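You operate a simulated robot arm through the tools that you are given. There is no shell and no other tool. Be economical: measure what you need, move in short steps, check, and stop when the job is done.

You are at the controls of a simulated two-armed robot. One attempt, no reset.

## Task
Wipe up the spill on the right half of the wall bench with the rag there and put it back.

Only the result counts: the job must be done as asked and must still hold three seconds after the hand-in. Knocking over, shifting, dropping, spilling or breaking anything else fails it.

## Robot
Two 7-joint arms with two-finger grippers on one trunk, on a base that drives. Base frame: it is fixed to the floor where the robot stands at the start and does not move with it; the origin is under the middle of the robot, x ahead of it, y to its left, z up; the surface under the hand at the start is at about z = 0.8. Lengths are in m, angles in degrees, forces in N, time in s.
The left shoulder is at the start at [0.108, 0.175, 0.999], the right one opposite. With the tool pointing down near the work surface each hand reaches from about 0.1 to 0.9 m from the robot's upright axis, wherever it stands, measured 20 degrees to its own side. Payload 2.94 kg a hand.
Tool frame (each hand has its own): the origin (TCP) lies between the finger pads and is the grasp point; the fingertips stand 0.03 m ahead of it; z points along the fingers, y is the line along which they close. Largest opening 0.138 m; the body of the gripper starts 0.109 m behind the TCP.
Orientation is that of the tool frame in the base frame, as a unit quaternion [x, y, z, w]. With the fingers straight down and closing along the base's y, the tool's x points along the base's -x, its y along +y and its z along -z.

## Interface
- The arms move only by the tool arm_command. It takes "left_steps", "right_steps" or both (then of equal length, played together; a hand with none holds still); each is a list of rows, each a list of 7 numbers: the shift along the base's x, y, z in m, then the turn, a rotation vector about the base's x, y, z in degrees, then the finger opening in m, from 0 to 0.138. In form: [[x, y, z, wx, wy, wz, jaw], ...]. A call has 1 to 20 rows; each row shifts and turns the commanded pose from where the row before left it. Each row takes 0.2 s and may step no farther than 0.05 m and 8.6 degrees from the row before; otherwise, or with a gripper value out of range, the whole call is refused. A pose out of reach is approached as far as the arm can. The call stops where the force on the tool passes 40 N (or 10 N more than at its start, if that is more) or the arm is blocked; 0.2 s more then pass. Each finger halts on what it meets, pressing with about 29 N; the grip force reading is that of the motor and also rises with nothing between the fingers. The clock runs only during rows and for 0.2 s after the last one: add rows that do not move to give the fingers time. The reply holds the time, the measured pose of the TCP, the force on the tool along the base axes, the opening and the grip force, in the units named above and with some noise, with the torque about the TCP (base axes, N m) and any sound that the robot's microphone picked up.
- Cameras (640 x 400 px; columns grow to the right, rows downward): "scene" is now at [0.233, 0.0475, 1.4677]; the picture's right is [0.62, -0.78, 0.00], its down [-0.61, -0.49, -0.62] and it looks along [0.49, 0.39, -0.78] (base axes); focal length 285 px, centre (320, 200). "left" rides on the left gripper at [0.071, -0.019, -0.146] in its tool frame; the picture's right is [0.26, 0.97, 0.00], its down [-0.85, 0.23, -0.48] and it looks along [-0.46, 0.12, 0.88] (tool axes); focal length 280 px, centre (320, 200). "right" rides on the right gripper at [0.071, 0.019, -0.146] in its tool frame; the picture's right is [-0.26, 0.97, 0.00], its down [-0.85, -0.23, -0.48] and it looks along [-0.46, -0.12, 0.88] (tool axes); focal length 280 px, centre (320, 200). There is no depth. A picture from a camera that has moved, and an enlarged one, comes with that camera's place and axes in the base frame and with its lens.
- camera(camera): a new picture of that camera. No time passes.
- slide_trunk(by): slides the trunk up (or, below 0, down) by that many m; the arms and the scene camera ride with it, the base frame stays. It gives what a move gives, with no picture.
- roll_base(legs): drives the robot by 1 to 6 legs, each [ahead, turn to the left] in m and degrees, along the robot's own axes; the way and the turn of a leg run together, so that a leg with both is an arc; at most 1.5 m and 180 degrees a leg. The arms and the cameras ride along, it lands a little off, and it stops where it bumps. It gives what a move gives.
- aim_head(pan, tilt): turns the head with the scene camera to pan (to the left, within 120 degrees either way) and tilt (down, from -29 to 69), counted from straight ahead of the robot. It gives what a move gives.
- zoom(camera, box): a new picture of the part [left, top, right, bottom] of that camera's present view, enlarged. No time passes.
- finish_job(): hands the job in; it is judged then, once.

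Go step by step. Nothing tells you exact positions but the pictures and the camera data: compare them with the known pose of the tool, close in by small moves and look again before you grip or let go. The budget is 120 turns and 100 pictures, counting those below and the enlarged ones. Unless the task says otherwise, let go and move clear before handing in, and close with one line.

The tools are called after ">>>" as a command line: name --argument value ..., lists and objects as JSON in quotes. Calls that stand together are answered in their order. arm_command: Moves the arms, as the interface text tells. Its arguments: {"type":"object","properties":{"left_steps":{"type":"array","items":{"type":"array","items":{"type":"number"}}},"right_steps":{"type":"array","items":{"type":"array","items":{"type":"number"}}}},"required":[]} The other tools are called the same way: slide_trunk (by) slides the trunk up or down; roll_base (legs) drives the base; aim_head (pan, tilt) turns the head that bears the scene camera; camera (camera) takes a picture; zoom (camera, box) takes an enlarged picture of a part of a camera's view; finish_job () hands the job in.

At the start:

```text
time: 0.0
left_tcp_pos: [0.4624, 0.4178, 1.1111]
left_ee_rot: [0.001, 1.0, -0.001, -0.001]
left_wrist_force: [-0.1, -0.3, -0.1]
left_torque: [0.0, 0.02, 0.0]
left_grip_width: 0.1379
left_gripper_force: 0.1
right_tcp_pos: [0.5879, -0.0291, 1.0202]
right_ee_rot: [0.001, 1.0, 0.0, 0.0]
right_wrist_force: [-0.4, 0.5, 0.6]
right_torque: [-0.02, 0.0, -0.01]
right_grip_width: 0.1381
right_gripper_force: 0.1
trunk travel left (down, up): [-0.175, 0.559]
robot x, y, heading: [0.0029, -0.0017, 0.2]
head pan, tilt: [38.4, 51.5]
```

scene: 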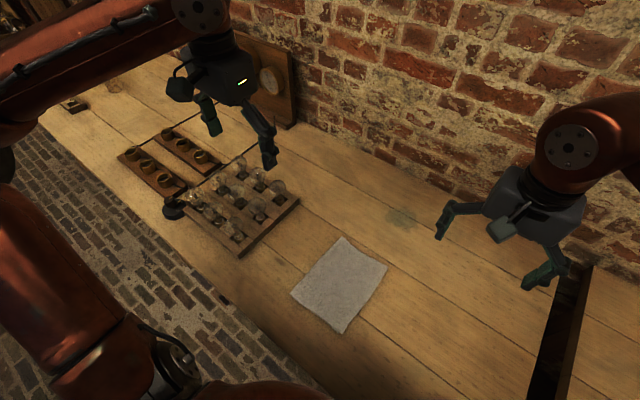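
right: 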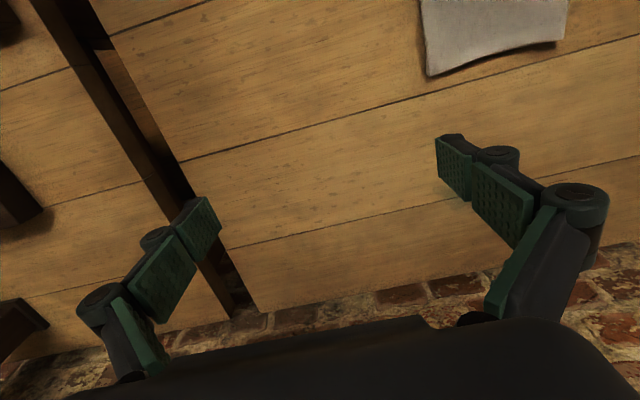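
left: 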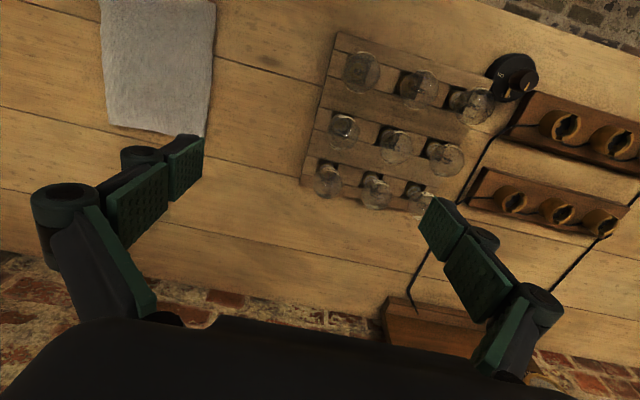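

I see a rag and a faint greenish spot left of a dark bar that divides the bench. I need to know what lies to the right before deciding which half is meant, so I turn the head.

>>> aim_head --pan -30 --tilt 45

>>> camera --camera "scene"

```text
time: 1.4
left_tcp_pos: [0.4623, 0.4174, 1.1116]
left_ee_rot: [0.001, 1.0, 0.001, 0.0]
left_wrist_force: [0.6, -0.8, -0.5]
left_torque: [0.01, 0.0, 0.01]
left_grip_width: 0.1378
left_gripper_force: 0.1
right_tcp_pos: [0.5872, -0.0292, 1.0182]
right_ee_rot: [0.001, 1.0, 0.0, -0.001]
right_wrist_force: [0.2, -0.1, -0.7]
right_torque: [0.01, 0.02, -0.03]
right_grip_width: 0.138
right_gripper_force: 0.0
trunk travel left (down, up): [-0.175, 0.559]
robot x, y, heading: [0.0002, 0.0027, -0.1]
head pan, tilt: [-30.0, 45.0]
```

```text
96 pictures are left
camera scene: at [0.2442, -0.04, 1.4766], right [-0.5, -0.87, 0.0], down [-0.61, 0.35, -0.71], along [0.61, -0.35, -0.71], focal length 285 px, centre (320, 200)
```

scene: 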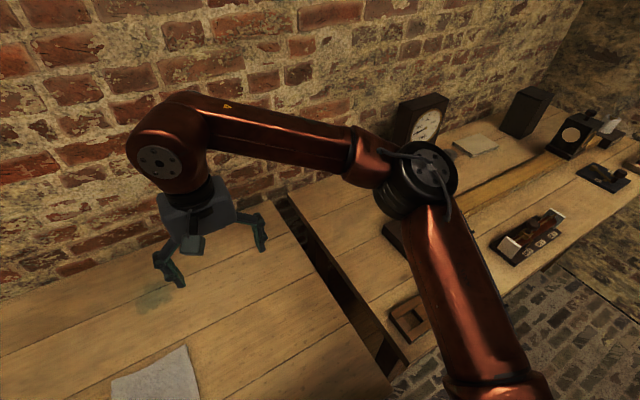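

The bench continues to the right of the gap, with a clock and a light pad that may be another cloth. I zoom in and look farther right.

>>> zoom --camera "scene" --box '[380, 70, 640, 240]'

>>> aim_head --pan -70 --tilt 40

>>> camera --camera "scene"

```text
2.35 times, centred on (510, 155) of scene
camera zoom: at [0.2442, -0.04, 1.4766], right [-0.5, -0.87, 0.0], down [-0.61, 0.35, -0.71], along [0.61, -0.35, -0.71], focal length 671 px, centre (-127, 306)
```

zoom: 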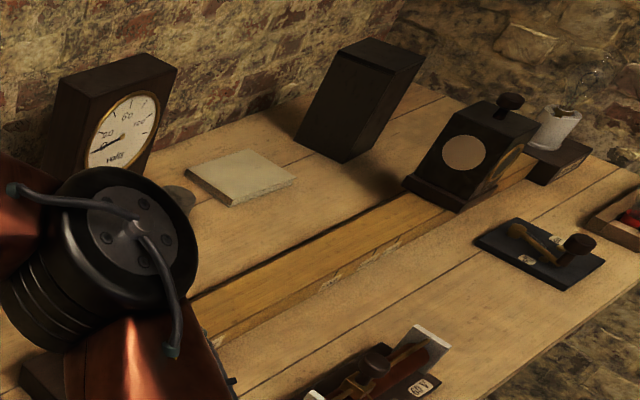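

```text
time: 2.5
left_tcp_pos: [0.4629, 0.417, 1.1108]
left_ee_rot: [0.0, 1.0, 0.0, 0.0]
left_wrist_force: [0.2, -1.0, -0.1]
left_torque: [0.0, -0.01, 0.03]
left_grip_width: 0.138
left_gripper_force: 0.1
right_tcp_pos: [0.5881, -0.0295, 1.0195]
right_ee_rot: [0.001, 1.0, -0.001, 0.0]
right_wrist_force: [-0.2, -0.4, -1.2]
right_torque: [0.0, -0.01, 0.01]
right_grip_width: 0.1381
right_gripper_force: 0.0
trunk travel left (down, up): [-0.175, 0.559]
robot x, y, heading: [-0.0002, -0.0022, -0.2]
head pan, tilt: [-70.0, 40.0]
```

```text
94 pictures are left
camera scene: at [0.2029, -0.0793, 1.4839], right [-0.94, -0.34, 0.0], down [-0.22, 0.6, -0.77], along [0.26, -0.72, -0.64], focal length 285 px, centre (320, 200)
```

scene: 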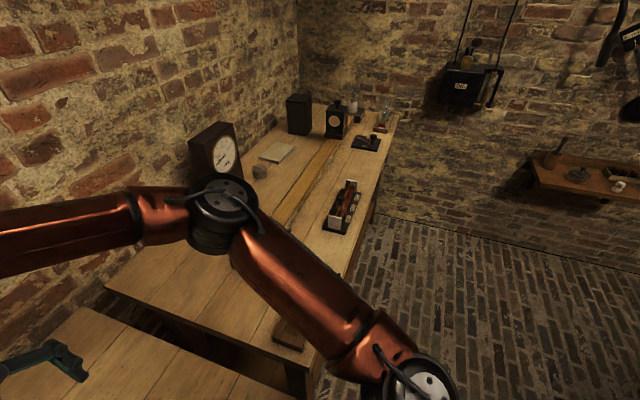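

To the right is a separate table with a thick pad and no obvious spill or cloth. I look left to see the other half of the front bench.

>>> aim_head --pan 75 --tilt 40

>>> camera --camera "scene"

>>> aim_head --pan 20 --tilt 55

>>> camera --camera "scene"

```text
time: 4.8
left_tcp_pos: [0.4624, 0.4166, 1.1112]
left_ee_rot: [0.0, 1.0, 0.0, 0.0]
left_wrist_force: [0.0, -0.2, -0.1]
left_torque: [-0.01, 0.0, -0.01]
left_grip_width: 0.1381
left_gripper_force: 0.0
right_tcp_pos: [0.5883, -0.0304, 1.0194]
right_ee_rot: [0.001, 1.0, 0.0, -0.001]
right_wrist_force: [0.2, 0.6, 0.1]
right_torque: [-0.01, 0.04, 0.01]
right_grip_width: 0.1381
right_gripper_force: 0.1
trunk travel left (down, up): [-0.175, 0.559]
robot x, y, heading: [-0.0011, -0.001, -0.1]
head pan, tilt: [75.0, 40.0]
```

```text
93 pictures are left
camera scene: at [0.1958, 0.0827, 1.4839], right [0.97, -0.26, 0.0], down [-0.17, -0.62, -0.77], along [0.2, 0.74, -0.64], focal length 285 px, centre (320, 200)
```

scene: 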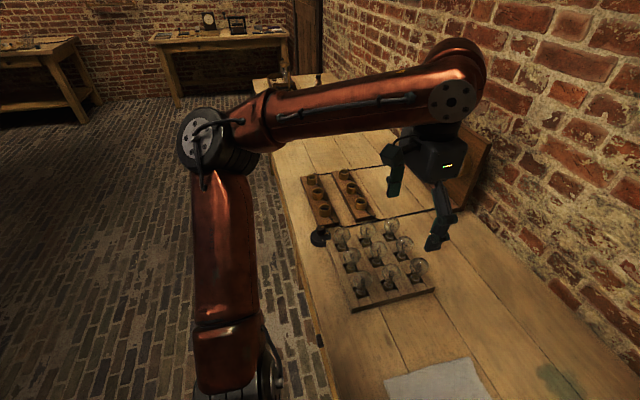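

```text
time: 6.0
left_tcp_pos: [0.4618, 0.4177, 1.1105]
left_ee_rot: [0.0, 1.0, -0.001, 0.0]
left_wrist_force: [-0.2, -0.5, -0.2]
left_torque: [-0.01, -0.01, 0.01]
left_grip_width: 0.138
left_gripper_force: 0.0
right_tcp_pos: [0.5885, -0.0299, 1.0186]
right_ee_rot: [0.002, 1.0, -0.001, -0.001]
right_wrist_force: [-0.1, 0.1, 0.0]
right_torque: [-0.01, 0.0, 0.03]
right_grip_width: 0.138
right_gripper_force: 0.1
trunk travel left (down, up): [-0.175, 0.559]
robot x, y, heading: [0.0014, 0.0017, -0.1]
head pan, tilt: [20.0, 55.0]
```

```text
92 pictures are left
camera scene: at [0.2415, 0.0253, 1.4632], right [0.34, -0.94, 0.0], down [-0.77, -0.28, -0.57], along [0.54, 0.2, -0.82], focal length 285 px, centre (320, 200)
```

scene: 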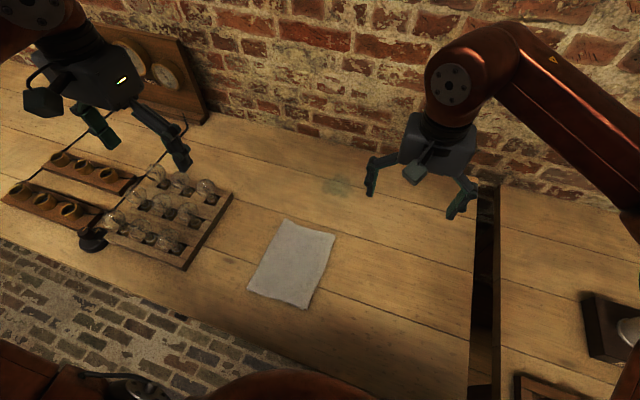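

The front bench's right half holds a rag (about x 0.39–0.59, y 0.10–0.255) and a faint greenish spill around (0.74, 0.16). I zoom in on both.

>>> zoom --camera "scene" --box '[230, 150, 390, 320]'

>>> zoom --camera "scene" --box '[290, 155, 390, 217]'

```text
2.35 times, centred on (310, 235) of scene
camera zoom: at [0.2415, 0.0253, 1.4632], right [0.34, -0.94, 0.0], down [-0.77, -0.28, -0.57], along [0.54, 0.2, -0.82], focal length 671 px, centre (344, 118)
```

zoom: 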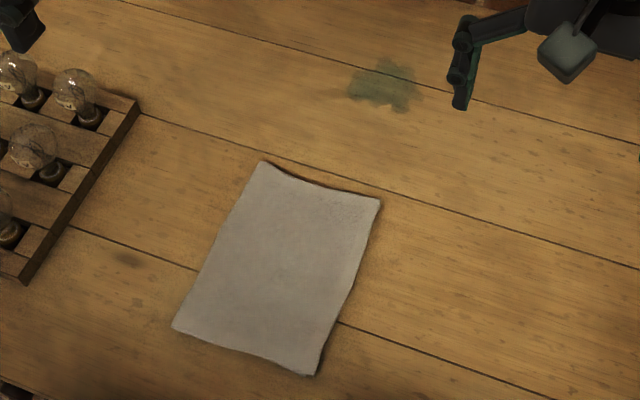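

```text
6.40 times, centred on (340, 186) of scene
camera zoom: at [0.2415, 0.0253, 1.4632], right [0.34, -0.94, 0.0], down [-0.77, -0.28, -0.57], along [0.54, 0.2, -0.82], focal length 1825 px, centre (192, 290)
```

zoom: 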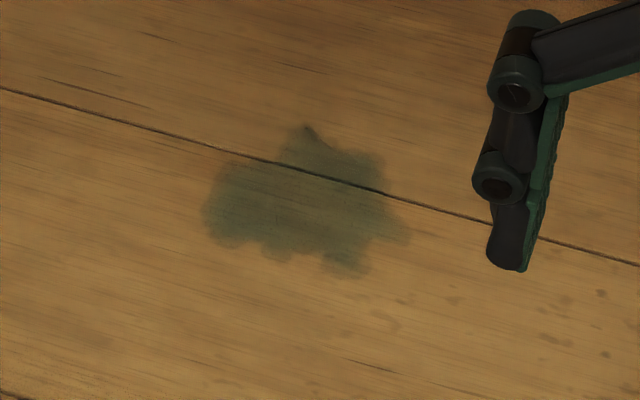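

The rag has slightly wavy edges that look lifted in places. I bring the right hand above it for a close look.

>>> arm_command --right_steps '[[-0.02, 0.045, 0, 0, 0, 0, 0.138], [-0.02, 0.045, 0, 0, 0, 0, 0.138], [-0.02, 0.045, 0, 0, 0, 0, 0.138], [-0.02, 0.045, 0, 0, 0, 0, 0.138], [-0.01, 0.03, -0.02, 0, 0, 0, 0.138], [0, 0, 0, 0, 0, 0, 0.138]]'

>>> camera --camera "right"

>>> camera --camera "scene"

```text
time: 7.4
left_tcp_pos: [0.4633, 0.4174, 1.112]
left_ee_rot: [0.001, 1.0, 0.0, -0.001]
left_wrist_force: [0.5, -0.1, 0.3]
left_torque: [0.05, 0.02, -0.01]
left_grip_width: 0.1378
left_gripper_force: 0.0
right_tcp_pos: [0.4965, 0.1784, 0.9986]
right_ee_rot: [0.001, 1.0, -0.001, 0.0]
right_wrist_force: [-0.6, -0.2, -0.2]
right_torque: [-0.01, 0.0, -0.02]
right_grip_width: 0.1378
right_gripper_force: 0.0
trunk travel left (down, up): [-0.175, 0.559]
robot x, y, heading: [0.0031, 0.0012, -0.1]
head pan, tilt: [20.0, 55.0]
```

```text
89 pictures are left
camera right: at [0.428, 0.1976, 1.1442], right [0.26, 0.96, 0.0], down [0.85, -0.23, 0.48], along [0.46, -0.13, -0.88], focal length 280 px, centre (320, 200)
```

right: 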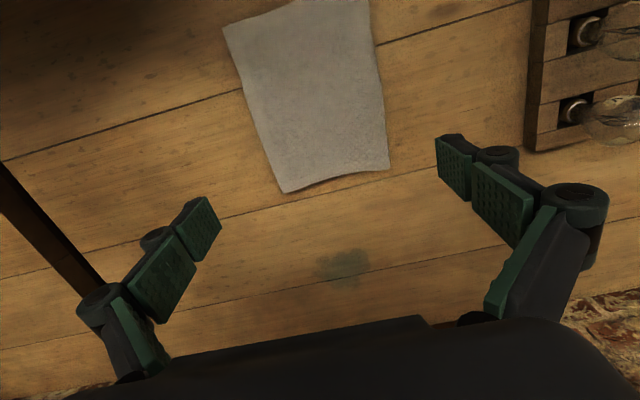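

```text
88 pictures are left
camera scene: at [0.2413, 0.025, 1.4633], right [0.34, -0.94, 0.0], down [-0.77, -0.28, -0.57], along [0.54, 0.2, -0.82], focal length 285 px, centre (320, 200)
```

scene: 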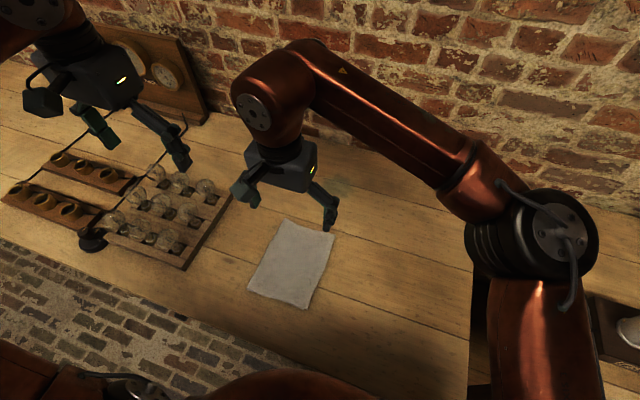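

The camera geometry agrees with the bench at z≈0.8, rag centre about (0.485, 0.18). I lower the hand over it with part-closed fingers.

>>> arm_command --right_steps '[[-0.004, 0, -0.045, 0, 0, 0, 0.11], [0, 0, -0.045, 0, 0, 0, 0.08], [0, 0, -0.045, 0, 0, 0, 0.06], [0, 0, -0.01, 0, 0, 0, 0.06], [0, 0, 0, 0, 0, 0, 0.06], [0, 0, 0, 0, 0, 0, 0.06]]'

>>> camera --camera "right"

>>> zoom --camera "scene" --box '[220, 180, 380, 320]'

```text
time: 8.8
left_tcp_pos: [0.4632, 0.4173, 1.1121]
left_ee_rot: [0.002, 1.0, 0.0, 0.0]
left_wrist_force: [-0.6, -0.4, -0.1]
left_torque: [0.03, 0.02, -0.03]
left_grip_width: 0.1382
left_gripper_force: 0.1
right_tcp_pos: [0.4936, 0.1784, 0.853]
right_ee_rot: [0.001, 1.0, 0.0, 0.0]
right_wrist_force: [0.1, 0.1, 0.8]
right_torque: [0.01, 0.0, 0.02]
right_grip_width: 0.0598
right_gripper_force: 0.0
trunk travel left (down, up): [-0.175, 0.559]
robot x, y, heading: [-0.0013, 0.0018, 0.1]
head pan, tilt: [20.0, 55.0]
```

```text
87 pictures are left
camera right: at [0.424, 0.1975, 0.9985], right [0.26, 0.96, 0.0], down [0.85, -0.23, 0.47], along [0.46, -0.13, -0.88], focal length 280 px, centre (320, 200)
```

right: 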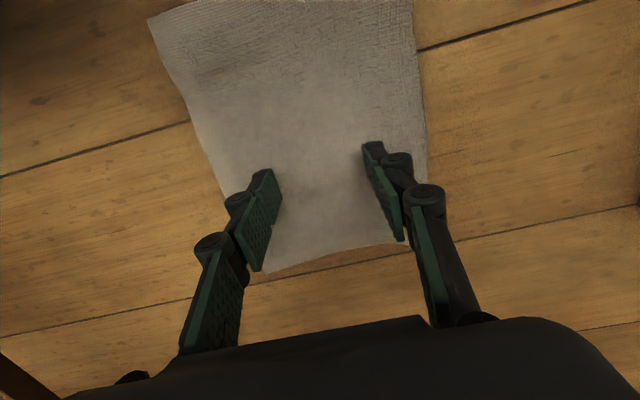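

```text
2.86 times, centred on (300, 250) of scene
camera zoom: at [0.2416, 0.0257, 1.4632], right [0.34, -0.94, 0.0], down [-0.77, -0.28, -0.57], along [0.54, 0.2, -0.82], focal length 815 px, centre (377, 57)
```

zoom: 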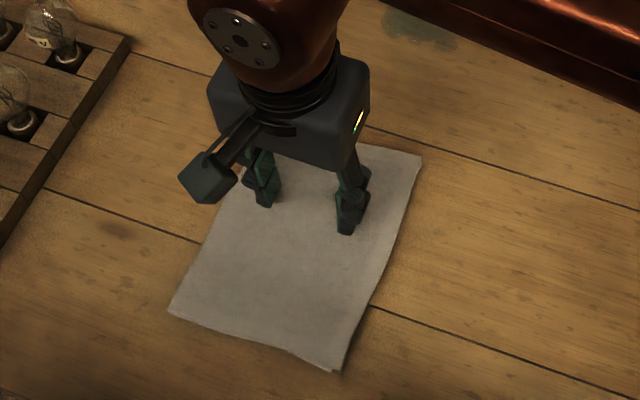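

Fingers are above the cloth about 2 cm up. I go down in small steps to find contact.

>>> arm_command --right_steps '[[0, 0, -0.008, 0, 0, 0, 0.06], [0, 0, -0.006, 0, 0, 0, 0.06], [0, 0, -0.004, 0, 0, 0, 0.06]]'

```text
time: 9.6
left_tcp_pos: [0.4614, 0.4171, 1.1124]
left_ee_rot: [0.0, 1.0, 0.001, 0.001]
left_wrist_force: [0.9, 0.0, -0.2]
left_torque: [0.01, 0.03, -0.02]
left_grip_width: 0.1382
left_gripper_force: 0.1
right_tcp_pos: [0.4934, 0.1809, 0.8368]
right_ee_rot: [0.001, 1.0, 0.0, 0.0]
right_wrist_force: [-0.4, -1.0, 2.5]
right_torque: [-0.02, 0.01, -0.04]
right_grip_width: 0.0601
right_gripper_force: 0.2
trunk travel left (down, up): [-0.175, 0.559]
robot x, y, heading: [-0.0006, 0.0007, 0.1]
head pan, tilt: [20.0, 55.0]
```

A light contact may be starting. One more small step, then close.

>>> arm_command --right_steps '[[0, 0, -0.003, 0, 0, 0, 0.06], [0, 0, 0, 0, 0, 0, 0.06]]'

```text
time: 10.2
left_tcp_pos: [0.4616, 0.4171, 1.1119]
left_ee_rot: [0.001, 1.0, 0.0, -0.001]
left_wrist_force: [0.6, 0.4, -0.3]
left_torque: [-0.03, 0.01, -0.01]
left_grip_width: 0.1378
left_gripper_force: 0.0
right_tcp_pos: [0.4941, 0.1794, 0.8345]
right_ee_rot: [0.0, 1.0, 0.0, 0.0]
right_wrist_force: [0.4, -0.2, 10.4]
right_torque: [0.04, -0.02, 0.01]
right_grip_width: 0.0601
right_gripper_force: 0.4
trunk travel left (down, up): [-0.175, 0.559]
robot x, y, heading: [0.0015, 0.0005, 0.3]
head pan, tilt: [20.0, 55.0]
```

Contact with about 10 N. Now I close the fingers to pinch a fold.

>>> arm_command --right_steps '[[0, 0, 0, 0, 0, 0, 0.03], [0, 0, 0, 0, 0, 0, 0.01], [0, 0, 0, 0, 0, 0, 0.0], [0, 0, 0, 0, 0, 0, 0.0], [0, 0, 0, 0, 0, 0, 0.0], [0, 0, 0, 0, 0, 0, 0.0]]'

>>> camera --camera "right"

>>> zoom --camera "scene" --box '[220, 180, 380, 320]'

```text
time: 11.6
left_tcp_pos: [0.4627, 0.4178, 1.1116]
left_ee_rot: [0.0, 1.0, 0.001, 0.0]
left_wrist_force: [-0.1, 0.6, -0.3]
left_torque: [0.0, 0.0, 0.02]
left_grip_width: 0.1379
left_gripper_force: 0.0
right_tcp_pos: [0.4927, 0.1803, 0.8343]
right_ee_rot: [0.0, 1.0, 0.0, 0.0]
right_wrist_force: [0.2, -0.4, 10.5]
right_torque: [0.05, 0.0, 0.04]
right_grip_width: 0.0101
right_gripper_force: 28.7
trunk travel left (down, up): [-0.175, 0.559]
robot x, y, heading: [0.0029, -0.0031, 0.0]
head pan, tilt: [20.0, 55.0]
```

```text
85 pictures are left
camera right: at [0.4241, 0.1989, 0.9791], right [0.26, 0.96, 0.0], down [0.85, -0.23, 0.48], along [0.46, -0.13, -0.88], focal length 280 px, centre (320, 200)
```

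right: 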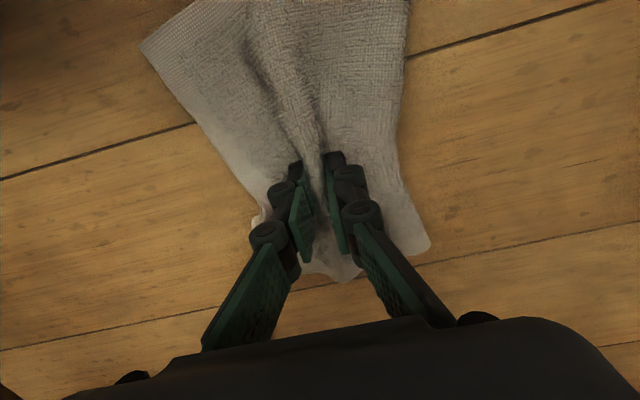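

```text
2.86 times, centred on (300, 250) of scene
camera zoom: at [0.2409, 0.0253, 1.4633], right [0.34, -0.94, 0.0], down [-0.77, -0.28, -0.57], along [0.54, 0.2, -0.82], focal length 815 px, centre (377, 57)
```

zoom: 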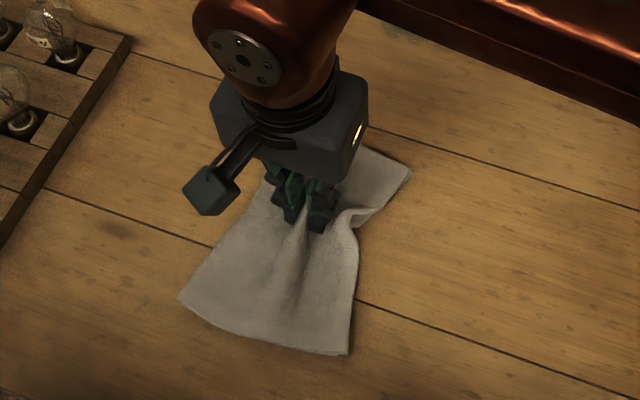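

The cloth is pinched well. I drag it along the bench towards the spill.

>>> arm_command --right_steps '[[0.02, -0.004, 0.001, 0, 0, 0, 0], [0.03, -0.004, 0, 0, 0, 0, 0], [0.03, -0.004, 0, 0, 0, 0, 0], [0.03, -0.004, 0, 0, 0, 0, 0], [0.03, -0.004, 0, 0, 0, 0, 0], [0.03, -0.004, 0, 0, 0, 0, 0], [0, 0, 0, 0, 0, 0, 0]]'

>>> camera --camera "right"

>>> camera --camera "scene"

```text
time: 13.2
left_tcp_pos: [0.4624, 0.4167, 1.1119]
left_ee_rot: [0.002, 1.0, 0.0, -0.001]
left_wrist_force: [-0.9, -0.1, -0.9]
left_torque: [0.02, 0.0, 0.02]
left_grip_width: 0.1378
left_gripper_force: 0.0
right_tcp_pos: [0.6663, 0.1579, 0.8347]
right_ee_rot: [0.0, 1.0, -0.001, 0.0]
right_wrist_force: [-1.3, -0.9, 4.7]
right_torque: [0.06, 0.0, 0.07]
right_grip_width: 0.0098
right_gripper_force: 29.2
trunk travel left (down, up): [-0.175, 0.559]
robot x, y, heading: [0.0012, -0.0002, -0.1]
head pan, tilt: [20.0, 55.0]
```

```text
83 pictures are left
camera right: at [0.5956, 0.1771, 0.9801], right [0.26, 0.96, 0.0], down [0.85, -0.23, 0.48], along [0.46, -0.13, -0.88], focal length 280 px, centre (320, 200)
```

right: 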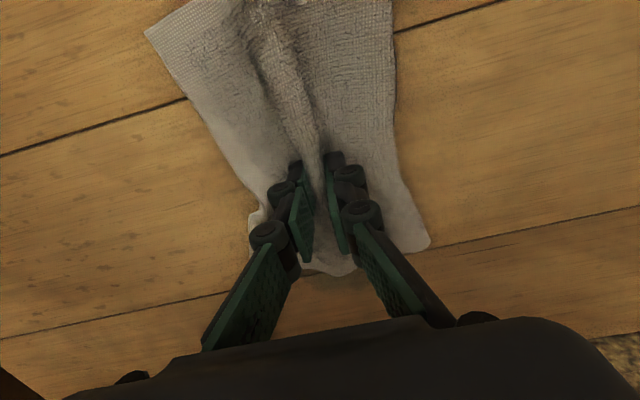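

```text
82 pictures are left
camera scene: at [0.2413, 0.0254, 1.4632], right [0.34, -0.94, 0.0], down [-0.77, -0.28, -0.57], along [0.54, 0.2, -0.82], focal length 285 px, centre (320, 200)
```

scene: 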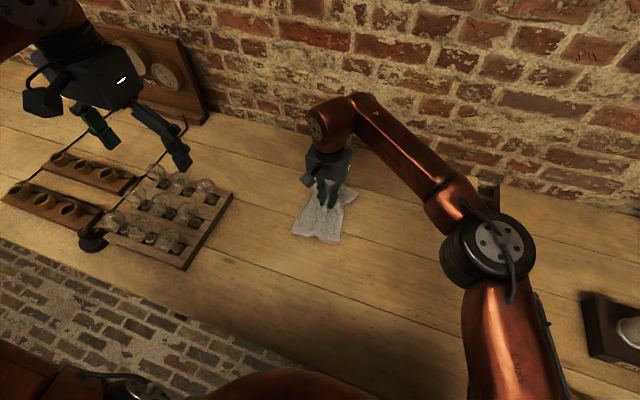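

The rag follows well. Now strokes across the spill region, with moderate downforce.

>>> arm_command --right_steps '[[0.03, 0, -0.0005, 0, 0, 0, 0], [0.03, 0, 0, 0, 0, 0, 0], [0.03, 0, 0, 0, 0, 0, 0], [0.03, 0, 0, 0, 0, 0, 0], [0.01, 0.02, 0, 0, 0, 0, 0], [-0.03, 0.01, 0, 0, 0, 0, 0], [-0.03, 0, 0, 0, 0, 0, 0], [-0.03, 0, 0, 0, 0, 0, 0], [0, -0.035, 0, 0, 0, 0, 0], [0, -0.035, 0, 0, 0, 0, 0], [0.03, 0, 0, 0, 0, 0, 0], [0.03, 0, 0, 0, 0, 0, 0], [0.03, 0, 0, 0, 0, 0, 0], [0, 0.03, 0, 0, 0, 0, 0]]'

>>> camera --camera "right"

>>> camera --camera "scene"

```text
time: 16.2
left_tcp_pos: [0.4622, 0.419, 1.1111]
left_ee_rot: [0.0, 1.0, 0.0, -0.001]
left_wrist_force: [-0.1, -0.1, -0.1]
left_torque: [-0.02, -0.03, 0.06]
left_grip_width: 0.1381
left_gripper_force: 0.1
right_tcp_pos: [0.737, 0.1201, 0.8344]
right_ee_rot: [0.0, 1.0, 0.001, -0.001]
right_wrist_force: [-1.9, -0.2, 5.6]
right_torque: [0.04, 0.07, 0.05]
right_grip_width: 0.0099
right_gripper_force: 29.6
right hand out of reach, approached as far as the arm can: row 3, 4, 5
trunk travel left (down, up): [-0.175, 0.559]
robot x, y, heading: [-0.001, -0.0012, 0.3]
head pan, tilt: [20.0, 55.0]
```

```text
81 pictures are left
camera right: at [0.6674, 0.1388, 0.9796], right [0.26, 0.96, 0.0], down [0.85, -0.23, 0.48], along [0.46, -0.13, -0.88], focal length 280 px, centre (320, 200)
```

right: 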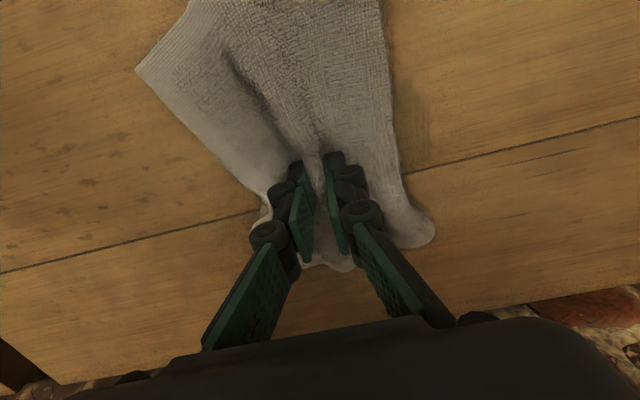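

```text
80 pictures are left
camera scene: at [0.2409, 0.027, 1.4634], right [0.34, -0.94, 0.0], down [-0.77, -0.28, -0.57], along [0.54, 0.19, -0.82], focal length 285 px, centre (320, 200)
```

scene: 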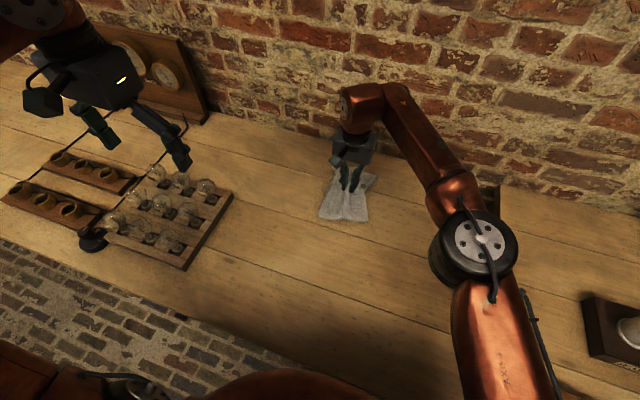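

The reach ends near x≈0.74, though cloth extends ahead of the fingers. I pull the rag back toward the robot to inspect the spill.

>>> arm_command --right_steps '[[-0.03, 0.005, 0, 0, 0, 0, 0], [-0.03, 0.005, 0, 0, 0, 0, 0], [-0.03, 0.005, 0, 0, 0, 0, 0], [-0.03, 0.005, 0, 0, 0, 0, 0], [-0.03, 0.005, 0, 0, 0, 0, 0], [-0.03, 0.005, 0, 0, 0, 0, 0], [0, 0, 0, 0, 0, 0, 0]]'

>>> zoom --camera "scene" --box '[250, 130, 410, 230]'

>>> camera --camera "right"

```text
time: 17.8
left_tcp_pos: [0.463, 0.4168, 1.111]
left_ee_rot: [0.001, 1.0, 0.0, 0.0]
left_wrist_force: [0.6, -0.6, 0.2]
left_torque: [0.03, 0.03, 0.01]
left_grip_width: 0.1379
left_gripper_force: 0.0
right_tcp_pos: [0.5567, 0.1463, 0.8348]
right_ee_rot: [0.0, 1.0, 0.001, -0.001]
right_wrist_force: [3.5, 1.1, 11.4]
right_torque: [0.06, -0.07, 0.08]
right_grip_width: 0.0098
right_gripper_force: 29.0
trunk travel left (down, up): [-0.175, 0.559]
robot x, y, heading: [-0.0023, 0.0019, -0.2]
head pan, tilt: [20.0, 55.0]
```

```text
4.00 times, centred on (330, 180) of scene
camera zoom: at [0.2409, 0.0253, 1.4633], right [0.34, -0.94, 0.0], down [-0.77, -0.28, -0.57], along [0.54, 0.2, -0.82], focal length 1141 px, centre (280, 280)
```

zoom: 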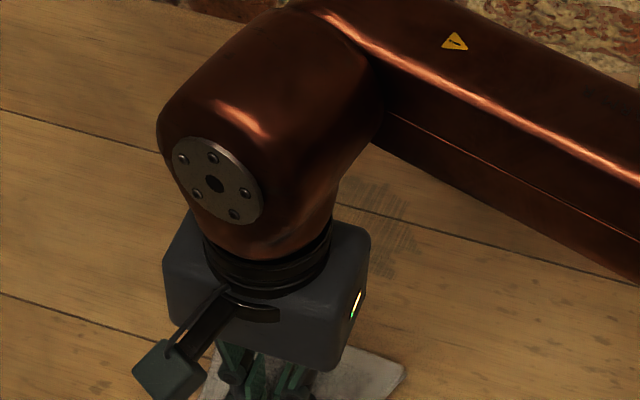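

```text
78 pictures are left
camera right: at [0.4878, 0.1664, 0.9791], right [0.26, 0.96, 0.0], down [0.85, -0.23, 0.47], along [0.46, -0.12, -0.88], focal length 280 px, centre (320, 200)
```

right: 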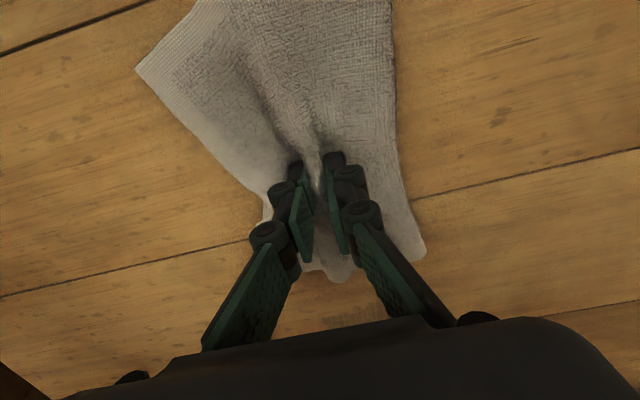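

Faint residue remains around (0.78, 0.15) and (0.73, 0.115). To reach farther I lean the fingers forward about 20° and stroke again in several overlapping lanes.

>>> arm_command --right_steps '[[0.0, 0, 0.001, 0, -7, 0, 0], [0.0, 0, 0.0005, 0, -7, 0, 0], [0.0, 0, 0.0005, 0, -7, 0, 0], [0, 0, 0, 0, 0, 0, 0]]'

```text
time: 18.8
left_tcp_pos: [0.4616, 0.418, 1.112]
left_ee_rot: [0.0, 1.0, 0.0, 0.0]
left_wrist_force: [0.1, -0.6, -0.7]
left_torque: [-0.02, -0.02, 0.02]
left_grip_width: 0.1381
left_gripper_force: 0.0
right_tcp_pos: [0.5567, 0.1481, 0.8353]
right_ee_rot: [0.001, 0.983, 0.0, 0.183]
right_wrist_force: [-2.5, 0.4, 9.5]
right_torque: [-0.03, 0.12, 0.01]
right_grip_width: 0.0096
right_gripper_force: 28.9
trunk travel left (down, up): [-0.175, 0.559]
robot x, y, heading: [-0.0003, -0.0017, -0.1]
head pan, tilt: [20.0, 55.0]
```

Tilt is right and contact is about 10 N. Strokes now, forward to x≈0.80 in lanes at y 0.12, 0.15, 0.18.

>>> arm_command --right_steps '[[0.035, -0.01, 0, 0, 0, 0, 0], [0.035, -0.01, 0, 0, 0, 0, 0], [0.035, -0.008, 0, 0, 0, 0, 0], [0.035, 0, 0, 0, 0, 0, 0], [0.03, 0, 0, 0, 0, 0, 0], [0.03, 0, 0, 0, 0, 0, 0], [0.03, 0, 0, 0, 0, 0, 0], [0, 0.03, 0, 0, 0, 0, 0], [-0.03, 0, 0, 0, 0, 0, 0], [-0.03, 0, 0, 0, 0, 0, 0], [-0.03, 0, 0, 0, 0, 0, 0], [0, 0.03, 0, 0, 0, 0, 0], [0.03, 0, 0, 0, 0, 0, 0], [0.03, 0, 0, 0, 0, 0, 0], [0.03, 0, 0, 0, 0, 0, 0], [0, 0, 0, 0, 0, 0, 0]]'

>>> camera --camera "right"

>>> zoom --camera "scene" --box '[250, 110, 410, 230]'

```text
time: 22.2
left_tcp_pos: [0.4629, 0.4186, 1.1118]
left_ee_rot: [0.001, 1.0, 0.0, 0.0]
left_wrist_force: [-0.4, -0.3, 0.4]
left_torque: [0.0, -0.01, 0.0]
left_grip_width: 0.1381
left_gripper_force: 0.1
right_tcp_pos: [0.7893, 0.1837, 0.8353]
right_ee_rot: [0.001, 0.983, 0.0, 0.183]
right_wrist_force: [-2.5, 0.8, 9.4]
right_torque: [0.07, 0.15, 0.07]
right_grip_width: 0.0096
right_gripper_force: 29.0
trunk travel left (down, up): [-0.175, 0.559]
robot x, y, heading: [0.0009, 0.0012, 0.2]
head pan, tilt: [20.0, 55.0]
```

```text
77 pictures are left
camera right: at [0.6722, 0.202, 0.9455], right [0.24, 0.96, 0.1], down [0.62, -0.23, 0.75], along [0.74, -0.12, -0.66], focal length 280 px, centre (320, 200)
```

right: 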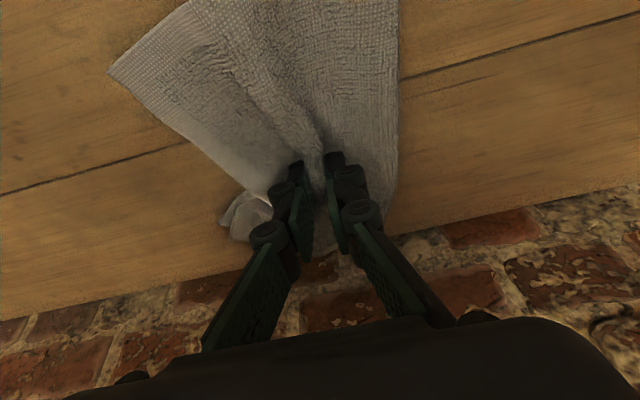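

```text
3.33 times, centred on (330, 170) of scene
camera zoom: at [0.2402, 0.0255, 1.4635], right [0.34, -0.94, 0.0], down [-0.77, -0.28, -0.57], along [0.54, 0.2, -0.82], focal length 950 px, centre (287, 300)
```

zoom: 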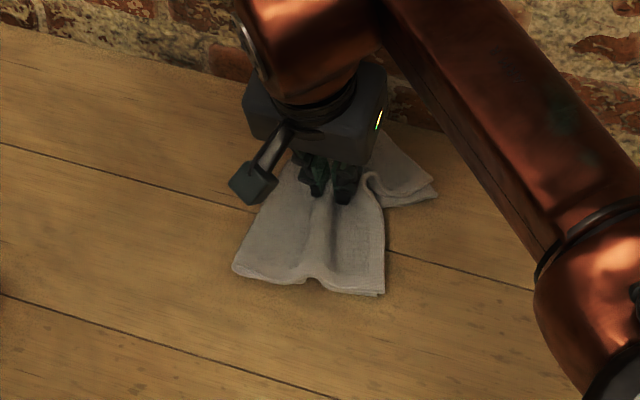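

The rag now lies over the whole spill. A couple more lanes including the right side, then I pull it back to look.

>>> arm_command --right_steps '[[-0.035, 0, 0, 0, 0, 0, 0], [-0.035, 0, 0, 0, 0, 0, 0], [-0.035, 0, 0, 0, 0, 0, 0], [0, -0.04, 0, 0, 0, 0, 0], [0, -0.04, 0, 0, 0, 0, 0], [0.035, 0, 0, 0, 0, 0, 0], [0.035, 0, 0, 0, 0, 0, 0], [0.035, 0, 0, 0, 0, 0, 0], [-0.035, 0.015, 0, 0, 0, 0, 0], [-0.035, 0, 0, 0, 0, 0, 0], [-0.035, 0, 0, 0, 0, 0, 0], [-0.035, 0, 0, 0, 0, 0, 0], [-0.035, 0, 0, 0, 0, 0, 0], [-0.035, 0.005, 0, 0, 0, 0, 0], [-0.035, 0.01, 0, 0, 0, 0, 0], [-0.035, 0.015, 0, 0, 0, 0, 0], [-0.014, 0.015, 0, 0, 0, 0, 0], [0, 0, 0, 0, 0, 0, 0]]'

>>> camera --camera "scene"

>>> camera --camera "right"

```text
time: 26.0
left_tcp_pos: [0.4618, 0.4175, 1.1123]
left_ee_rot: [0.001, 1.0, 0.0, -0.001]
left_wrist_force: [0.2, -0.6, -0.4]
left_torque: [0.0, -0.01, 0.0]
left_grip_width: 0.1378
left_gripper_force: 0.1
right_tcp_pos: [0.4946, 0.1588, 0.835]
right_ee_rot: [0.001, 0.983, 0.001, 0.181]
right_wrist_force: [1.7, -5.0, 15.2]
right_torque: [-0.1, 0.06, 0.05]
right_grip_width: 0.0098
right_gripper_force: 29.7
trunk travel left (down, up): [-0.175, 0.559]
robot x, y, heading: [0.0041, 0.0008, 0.0]
head pan, tilt: [20.0, 55.0]
```

```text
75 pictures are left
camera scene: at [0.2405, 0.0244, 1.4633], right [0.34, -0.94, 0.0], down [-0.77, -0.28, -0.57], along [0.54, 0.2, -0.82], focal length 285 px, centre (320, 200)
```

scene: 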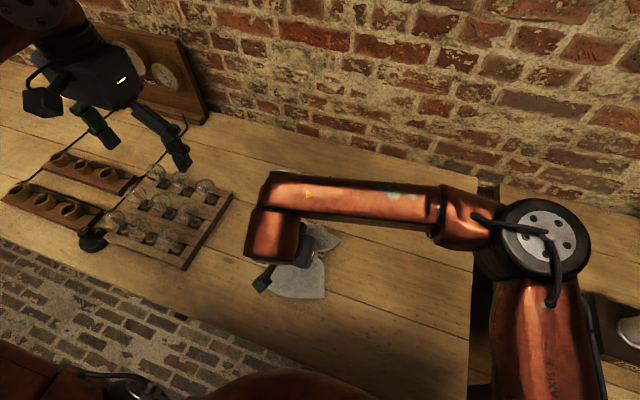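

```text
74 pictures are left
camera right: at [0.3774, 0.1796, 0.9451], right [0.25, 0.96, 0.09], down [0.62, -0.23, 0.75], along [0.74, -0.13, -0.66], focal length 280 px, centre (320, 200)
```

right: 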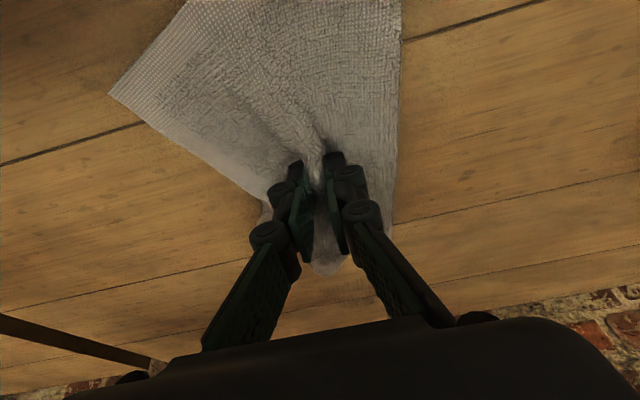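

I zoom on the spill place, which is at the edge of the arm in the picture.

>>> zoom --camera "scene" --box '[290, 130, 410, 205]'

>>> zoom --camera "right" --box '[200, 180, 560, 330]'

```text
5.33 times, centred on (350, 168) of scene
camera zoom: at [0.2405, 0.0244, 1.4633], right [0.34, -0.94, 0.0], down [-0.77, -0.28, -0.57], along [0.54, 0.2, -0.82], focal length 1521 px, centre (160, 373)
```

zoom: 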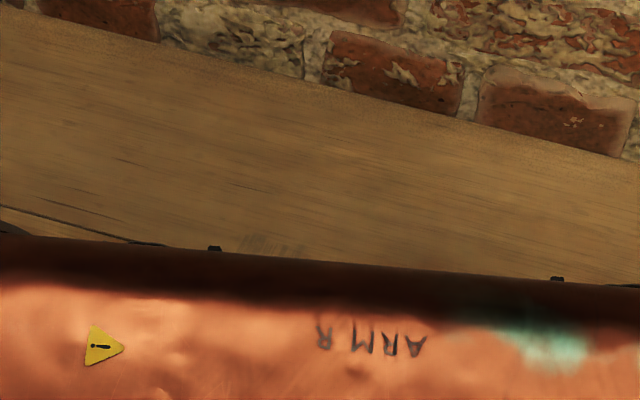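

```text
1.78 times, centred on (380, 255) of right
camera zoom: at [0.3774, 0.1796, 0.9451], right [0.25, 0.96, 0.09], down [0.62, -0.23, 0.75], along [0.74, -0.13, -0.66], focal length 498 px, centre (213, 102)
```

zoom: 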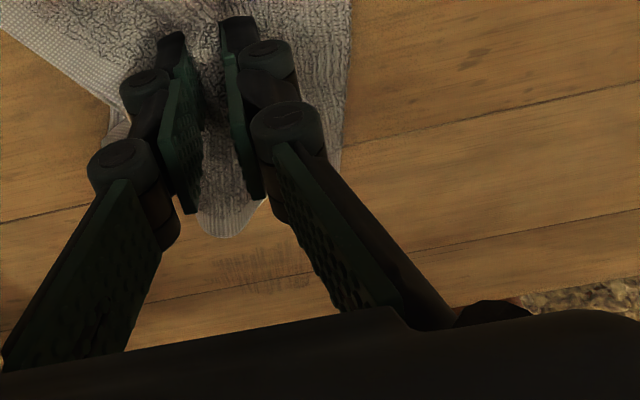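

Thin streaks remain around (0.72–0.78, 0.14–0.16). I go back with more pressure and add sideways strokes.

>>> arm_command --right_steps '[[0.04, -0.015, 0, 0, 0, 0, 0], [0.04, -0.015, 0, 0, 0, 0, 0], [0.04, -0.015, 0, 0, 0, 0, 0], [0.04, -0.01, -0.001, 0, 0, 0, 0], [0.035, 0, -0.001, 0, 0, 0, 0], [0, 0.035, -0.001, 0, 0, 0, 0], [0, 0.035, 0, 0, 0, 0, 0], [0, 0.03, 0, 0, 0, 0, 0], [0.02, 0, 0, 0, 0, 0, 0], [0, -0.035, 0, 0, 0, 0, 0], [0, -0.035, 0, 0, 0, 0, 0], [0, -0.03, 0, 0, 0, 0, 0], [0.02, 0, 0, 0, 0, 0, 0], [0, 0.035, 0, 0, 0, 0, 0], [0, 0.035, 0, 0, 0, 0, 0], [0, 0.03, 0, 0, 0, 0, 0]]'

>>> arm_command --right_steps '[[0.02, 0, 0, 0, 0, 0, 0], [0, -0.035, 0, 0, 0, 0, 0], [0, -0.035, 0, 0, 0, 0, 0], [0, -0.03, 0, 0, 0, 0, 0], [0.02, 0, 0, 0, 0, 0, 0], [0, 0.035, 0, 0, 0, 0, 0], [0, 0.035, 0, 0, 0, 0, 0], [0, 0.03, 0, 0, 0, 0, 0], [0.015, 0, 0, 0, 0, 0, 0], [0, -0.035, 0, 0, 0, 0, 0], [0, -0.035, 0, 0, 0, 0, 0], [0, -0.03, 0, 0, 0, 0, 0], [0, 0, 0, 0, 0, 0, 0]]'

>>> camera --camera "right"

>>> camera --camera "scene"

```text
time: 29.4
left_tcp_pos: [0.4609, 0.4185, 1.1113]
left_ee_rot: [0.001, 1.0, 0.0, 0.002]
left_wrist_force: [-0.6, 0.7, -0.1]
left_torque: [-0.07, 0.0, 0.01]
left_grip_width: 0.1379
left_gripper_force: 0.0
right_tcp_pos: [0.7283, 0.209, 0.8347]
right_ee_rot: [0.001, 0.983, -0.001, 0.183]
right_wrist_force: [-2.1, -4.7, 15.7]
right_torque: [-0.13, 0.07, 0.09]
right_grip_width: 0.0096
right_gripper_force: 29.2
trunk travel left (down, up): [-0.175, 0.559]
robot x, y, heading: [-0.0015, -0.0003, 0.2]
head pan, tilt: [20.0, 55.0]
```

```text
time: 32.2
left_tcp_pos: [0.4601, 0.4177, 1.1129]
left_ee_rot: [0.001, 1.0, 0.0, 0.001]
left_wrist_force: [1.2, -0.3, 0.5]
left_torque: [-0.02, -0.03, -0.01]
left_grip_width: 0.1381
left_gripper_force: 0.1
right_tcp_pos: [0.7853, 0.1069, 0.8353]
right_ee_rot: [0.0, 0.983, 0.001, 0.184]
right_wrist_force: [0.1, 6.1, 27.8]
right_torque: [0.25, 0.04, 0.07]
right_grip_width: 0.0095
right_gripper_force: 29.4
trunk travel left (down, up): [-0.175, 0.559]
robot x, y, heading: [-0.0007, 0.0013, 0.2]
head pan, tilt: [20.0, 55.0]
```

```text
71 pictures are left
camera right: at [0.6666, 0.1259, 0.944], right [0.24, 0.96, 0.1], down [0.62, -0.23, 0.75], along [0.75, -0.12, -0.65], focal length 280 px, centre (320, 200)
```

right: 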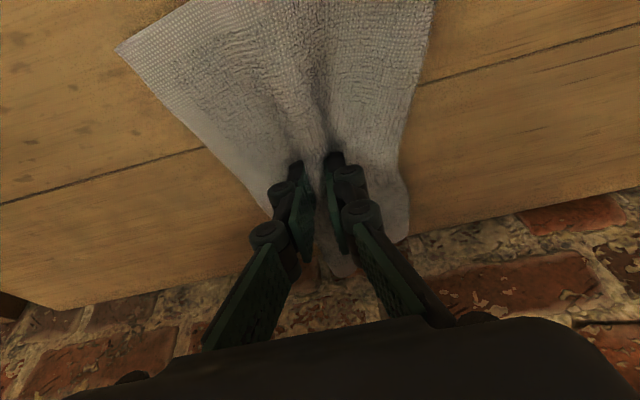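

```text
70 pictures are left
camera scene: at [0.2384, 0.0264, 1.4639], right [0.34, -0.94, 0.0], down [-0.77, -0.28, -0.57], along [0.54, 0.2, -0.82], focal length 285 px, centre (320, 200)
```

scene: 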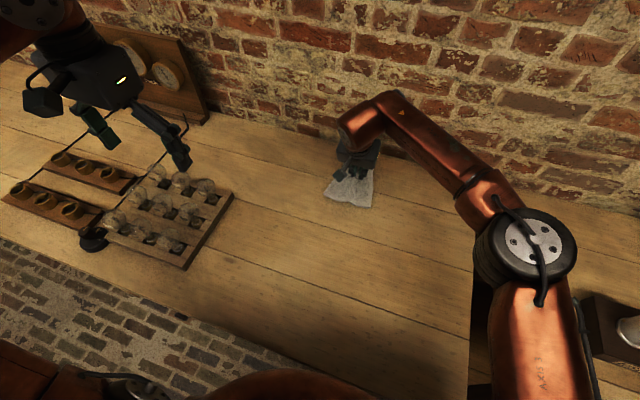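

Now I draw the rag back and to the right so that the scene camera has a clear view of the spill place.

>>> arm_command --right_steps '[[-0.03, 0, 0.001, 0, 0, 0, 0], [-0.035, 0, 0.001, 0, 0, 0, 0], [-0.035, 0, 0.001, 0, 0, 0, 0], [-0.04, 0, 0, 0, 0, 0, 0], [-0.04, -0.01, 0, 0, 0, 0, 0], [-0.04, -0.02, 0, 0, 0, 0, 0], [-0.02, -0.04, 0, 0, 0, 0, 0], [-0.02, -0.04, 0, 0, 0, 0, 0], [-0.02, -0.04, 0, 0, 0, 0, 0], [0, 0, 0, 0, 0, 0, 0]]'

>>> camera --camera "scene"

>>> zoom --camera "scene" --box '[280, 140, 400, 215]'

```text
time: 34.4
left_tcp_pos: [0.4615, 0.4172, 1.1108]
left_ee_rot: [0.001, 1.0, 0.0, -0.001]
left_wrist_force: [0.1, 0.3, -0.3]
left_torque: [0.0, 0.02, 0.01]
left_grip_width: 0.138
left_gripper_force: 0.0
right_tcp_pos: [0.5012, -0.0441, 0.834]
right_ee_rot: [0.001, 0.983, 0.0, 0.182]
right_wrist_force: [1.6, 1.3, 18.6]
right_torque: [0.04, 0.0, 0.03]
right_grip_width: 0.0093
right_gripper_force: 28.8
trunk travel left (down, up): [-0.175, 0.559]
robot x, y, heading: [-0.0004, 0.0038, 0.0]
head pan, tilt: [20.0, 55.0]
```

```text
69 pictures are left
camera scene: at [0.2403, 0.0256, 1.4634], right [0.34, -0.94, 0.0], down [-0.77, -0.28, -0.57], along [0.54, 0.2, -0.82], focal length 285 px, centre (320, 200)
```

scene: 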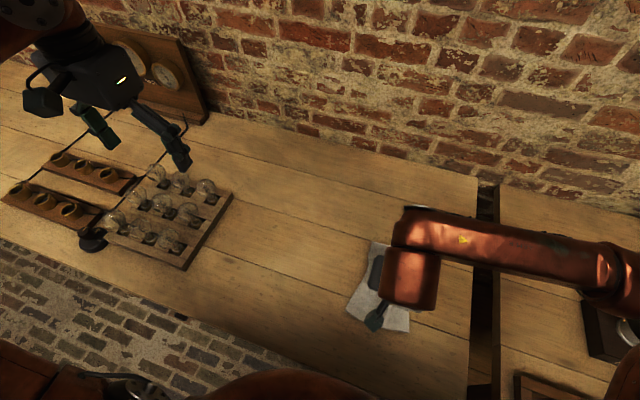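

```text
5.33 times, centred on (340, 178) of scene
camera zoom: at [0.2403, 0.0256, 1.4634], right [0.34, -0.94, 0.0], down [-0.77, -0.28, -0.57], along [0.54, 0.2, -0.82], focal length 1521 px, centre (213, 320)
```

zoom: 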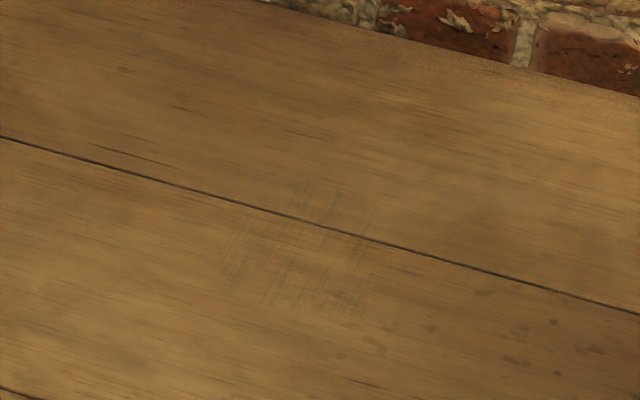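

Only a very faint cross-hatch remains. One more full round of strokes should clear it.

>>> arm_command --right_steps '[[0.03, 0.04, 0, 0, 0, 0, 0], [0.03, 0.04, 0, 0, 0, 0, 0], [0.03, 0.04, 0, 0, 0, 0, 0], [0.04, 0.02, 0, 0, 0, 0, 0], [0.04, 0, -0.001, 0, 0, 0, 0], [0.04, 0, -0.001, 0, 0, 0, 0], [0.04, 0, 0, 0, 0, 0, 0], [0.03, 0.0, 0, 0, 0, 0, 0], [0, 0.02, 0, 0, 0, 0, 0], [-0.04, 0, 0, 0, 0, 0, 0], [-0.04, 0, 0, 0, 0, 0, 0], [-0.03, 0, 0, 0, 0, 0, 0], [0, 0.02, 0, 0, 0, 0, 0], [0.04, 0, 0, 0, 0, 0, 0], [0.04, 0, 0, 0, 0, 0, 0], [0.03, 0, 0, 0, 0, 0, 0], [0, 0.02, 0, 0, 0, 0, 0], [-0.04, 0, 0, 0, 0, 0, 0], [-0.04, 0, 0, 0, 0, 0, 0], [-0.03, 0, 0, 0, 0, 0, 0]]'

>>> arm_command --right_steps '[[0, 0.02, 0, 0, 0, 0, 0], [0.04, 0, 0, 0, 0, 0, 0], [0.04, 0, 0, 0, 0, 0, 0], [0.03, 0, 0, 0, 0, 0, 0], [0, -0.035, 0, 0, 0, 0, 0], [0, -0.035, 0, 0, 0, 0, 0], [0, -0.03, 0, 0, 0, 0, 0], [-0.02, 0, 0, 0, 0, 0, 0], [0, 0.035, 0, 0, 0, 0, 0], [0, 0.035, 0, 0, 0, 0, 0], [0, 0.03, 0, 0, 0, 0, 0], [-0.02, 0, 0, 0, 0, 0, 0], [0, -0.035, 0, 0, 0, 0, 0], [0, -0.035, 0, 0, 0, 0, 0], [0, -0.03, 0, 0, 0, 0, 0], [-0.02, 0, 0, 0, 0, 0, 0], [0, 0.035, 0, 0, 0, 0, 0], [0, 0.035, 0, 0, 0, 0, 0], [0, 0.03, 0, 0, 0, 0, 0]]'

>>> arm_command --right_steps '[[-0.02, 0, 0, 0, 0, 0, 0], [0, -0.035, 0, 0, 0, 0, 0], [0, -0.035, 0, 0, 0, 0, 0], [0, -0.03, 0, 0, 0, 0, 0], [-0.02, 0, 0, 0, 0, 0, 0], [0, 0.035, 0, 0, 0, 0, 0], [0, 0.035, 0, 0, 0, 0, 0], [0, -0.03, 0, 0, 0, 0, 0], [-0.035, -0.04, 0.001, 0, 0, 0, 0], [-0.035, -0.03, 0.001, 0, 0, 0, 0], [-0.035, -0.03, 0, 0, 0, 0, 0], [-0.03, -0.03, 0, 0, 0, 0, 0], [-0.03, -0.03, 0, 0, 0, 0, 0], [-0.02, -0.02, 0, 0, 0, 0, 0], [0, 0, 0, 0, 0, 0, 0]]'

>>> camera --camera "scene"

>>> zoom --camera "scene" --box '[280, 140, 400, 215]'

```text
time: 38.6
left_tcp_pos: [0.4607, 0.4158, 1.1119]
left_ee_rot: [0.0, 1.0, 0.0, 0.0]
left_wrist_force: [0.1, 1.2, -0.2]
left_torque: [-0.01, 0.0, -0.03]
left_grip_width: 0.1378
left_gripper_force: 0.1
right_tcp_pos: [0.6739, 0.1559, 0.8357]
right_ee_rot: [0.001, 0.983, 0.001, 0.182]
right_wrist_force: [4.1, 0.9, 19.4]
right_torque: [0.05, -0.12, 0.06]
right_grip_width: 0.0097
right_gripper_force: 28.9
trunk travel left (down, up): [-0.175, 0.559]
robot x, y, heading: [0.0004, -0.0004, -0.1]
head pan, tilt: [20.0, 55.0]
```

```text
time: 42.6
left_tcp_pos: [0.4615, 0.4181, 1.1127]
left_ee_rot: [0.001, 1.0, -0.001, 0.001]
left_wrist_force: [-0.2, -0.2, -0.5]
left_torque: [-0.03, 0.02, 0.0]
left_grip_width: 0.1382
left_gripper_force: 0.1
right_tcp_pos: [0.7229, 0.1766, 0.8345]
right_ee_rot: [0.001, 0.983, 0.0, 0.182]
right_wrist_force: [-2.3, -4.5, 15.8]
right_torque: [-0.14, 0.12, 0.04]
right_grip_width: 0.0095
right_gripper_force: 28.3
trunk travel left (down, up): [-0.175, 0.559]
robot x, y, heading: [0.0012, 0.0005, 0.2]
head pan, tilt: [20.0, 55.0]
```

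```text
refused: row 9 steps farther than a row can; nothing moved
```

```text
67 pictures are left
camera scene: at [0.2397, 0.0258, 1.4635], right [0.34, -0.94, 0.0], down [-0.77, -0.28, -0.57], along [0.54, 0.2, -0.82], focal length 285 px, centre (320, 200)
```

scene: 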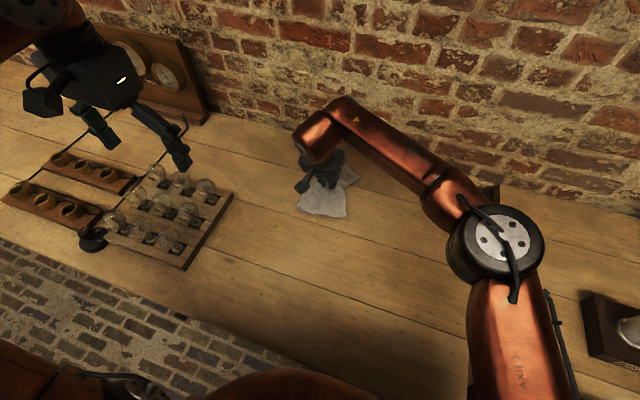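

```text
5.33 times, centred on (340, 178) of scene
camera zoom: at [0.2397, 0.0258, 1.4635], right [0.34, -0.94, 0.0], down [-0.77, -0.28, -0.57], along [0.54, 0.2, -0.82], focal length 1521 px, centre (213, 320)
```

zoom: 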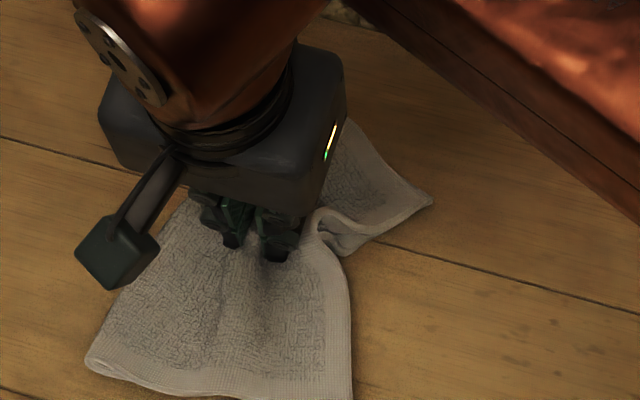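

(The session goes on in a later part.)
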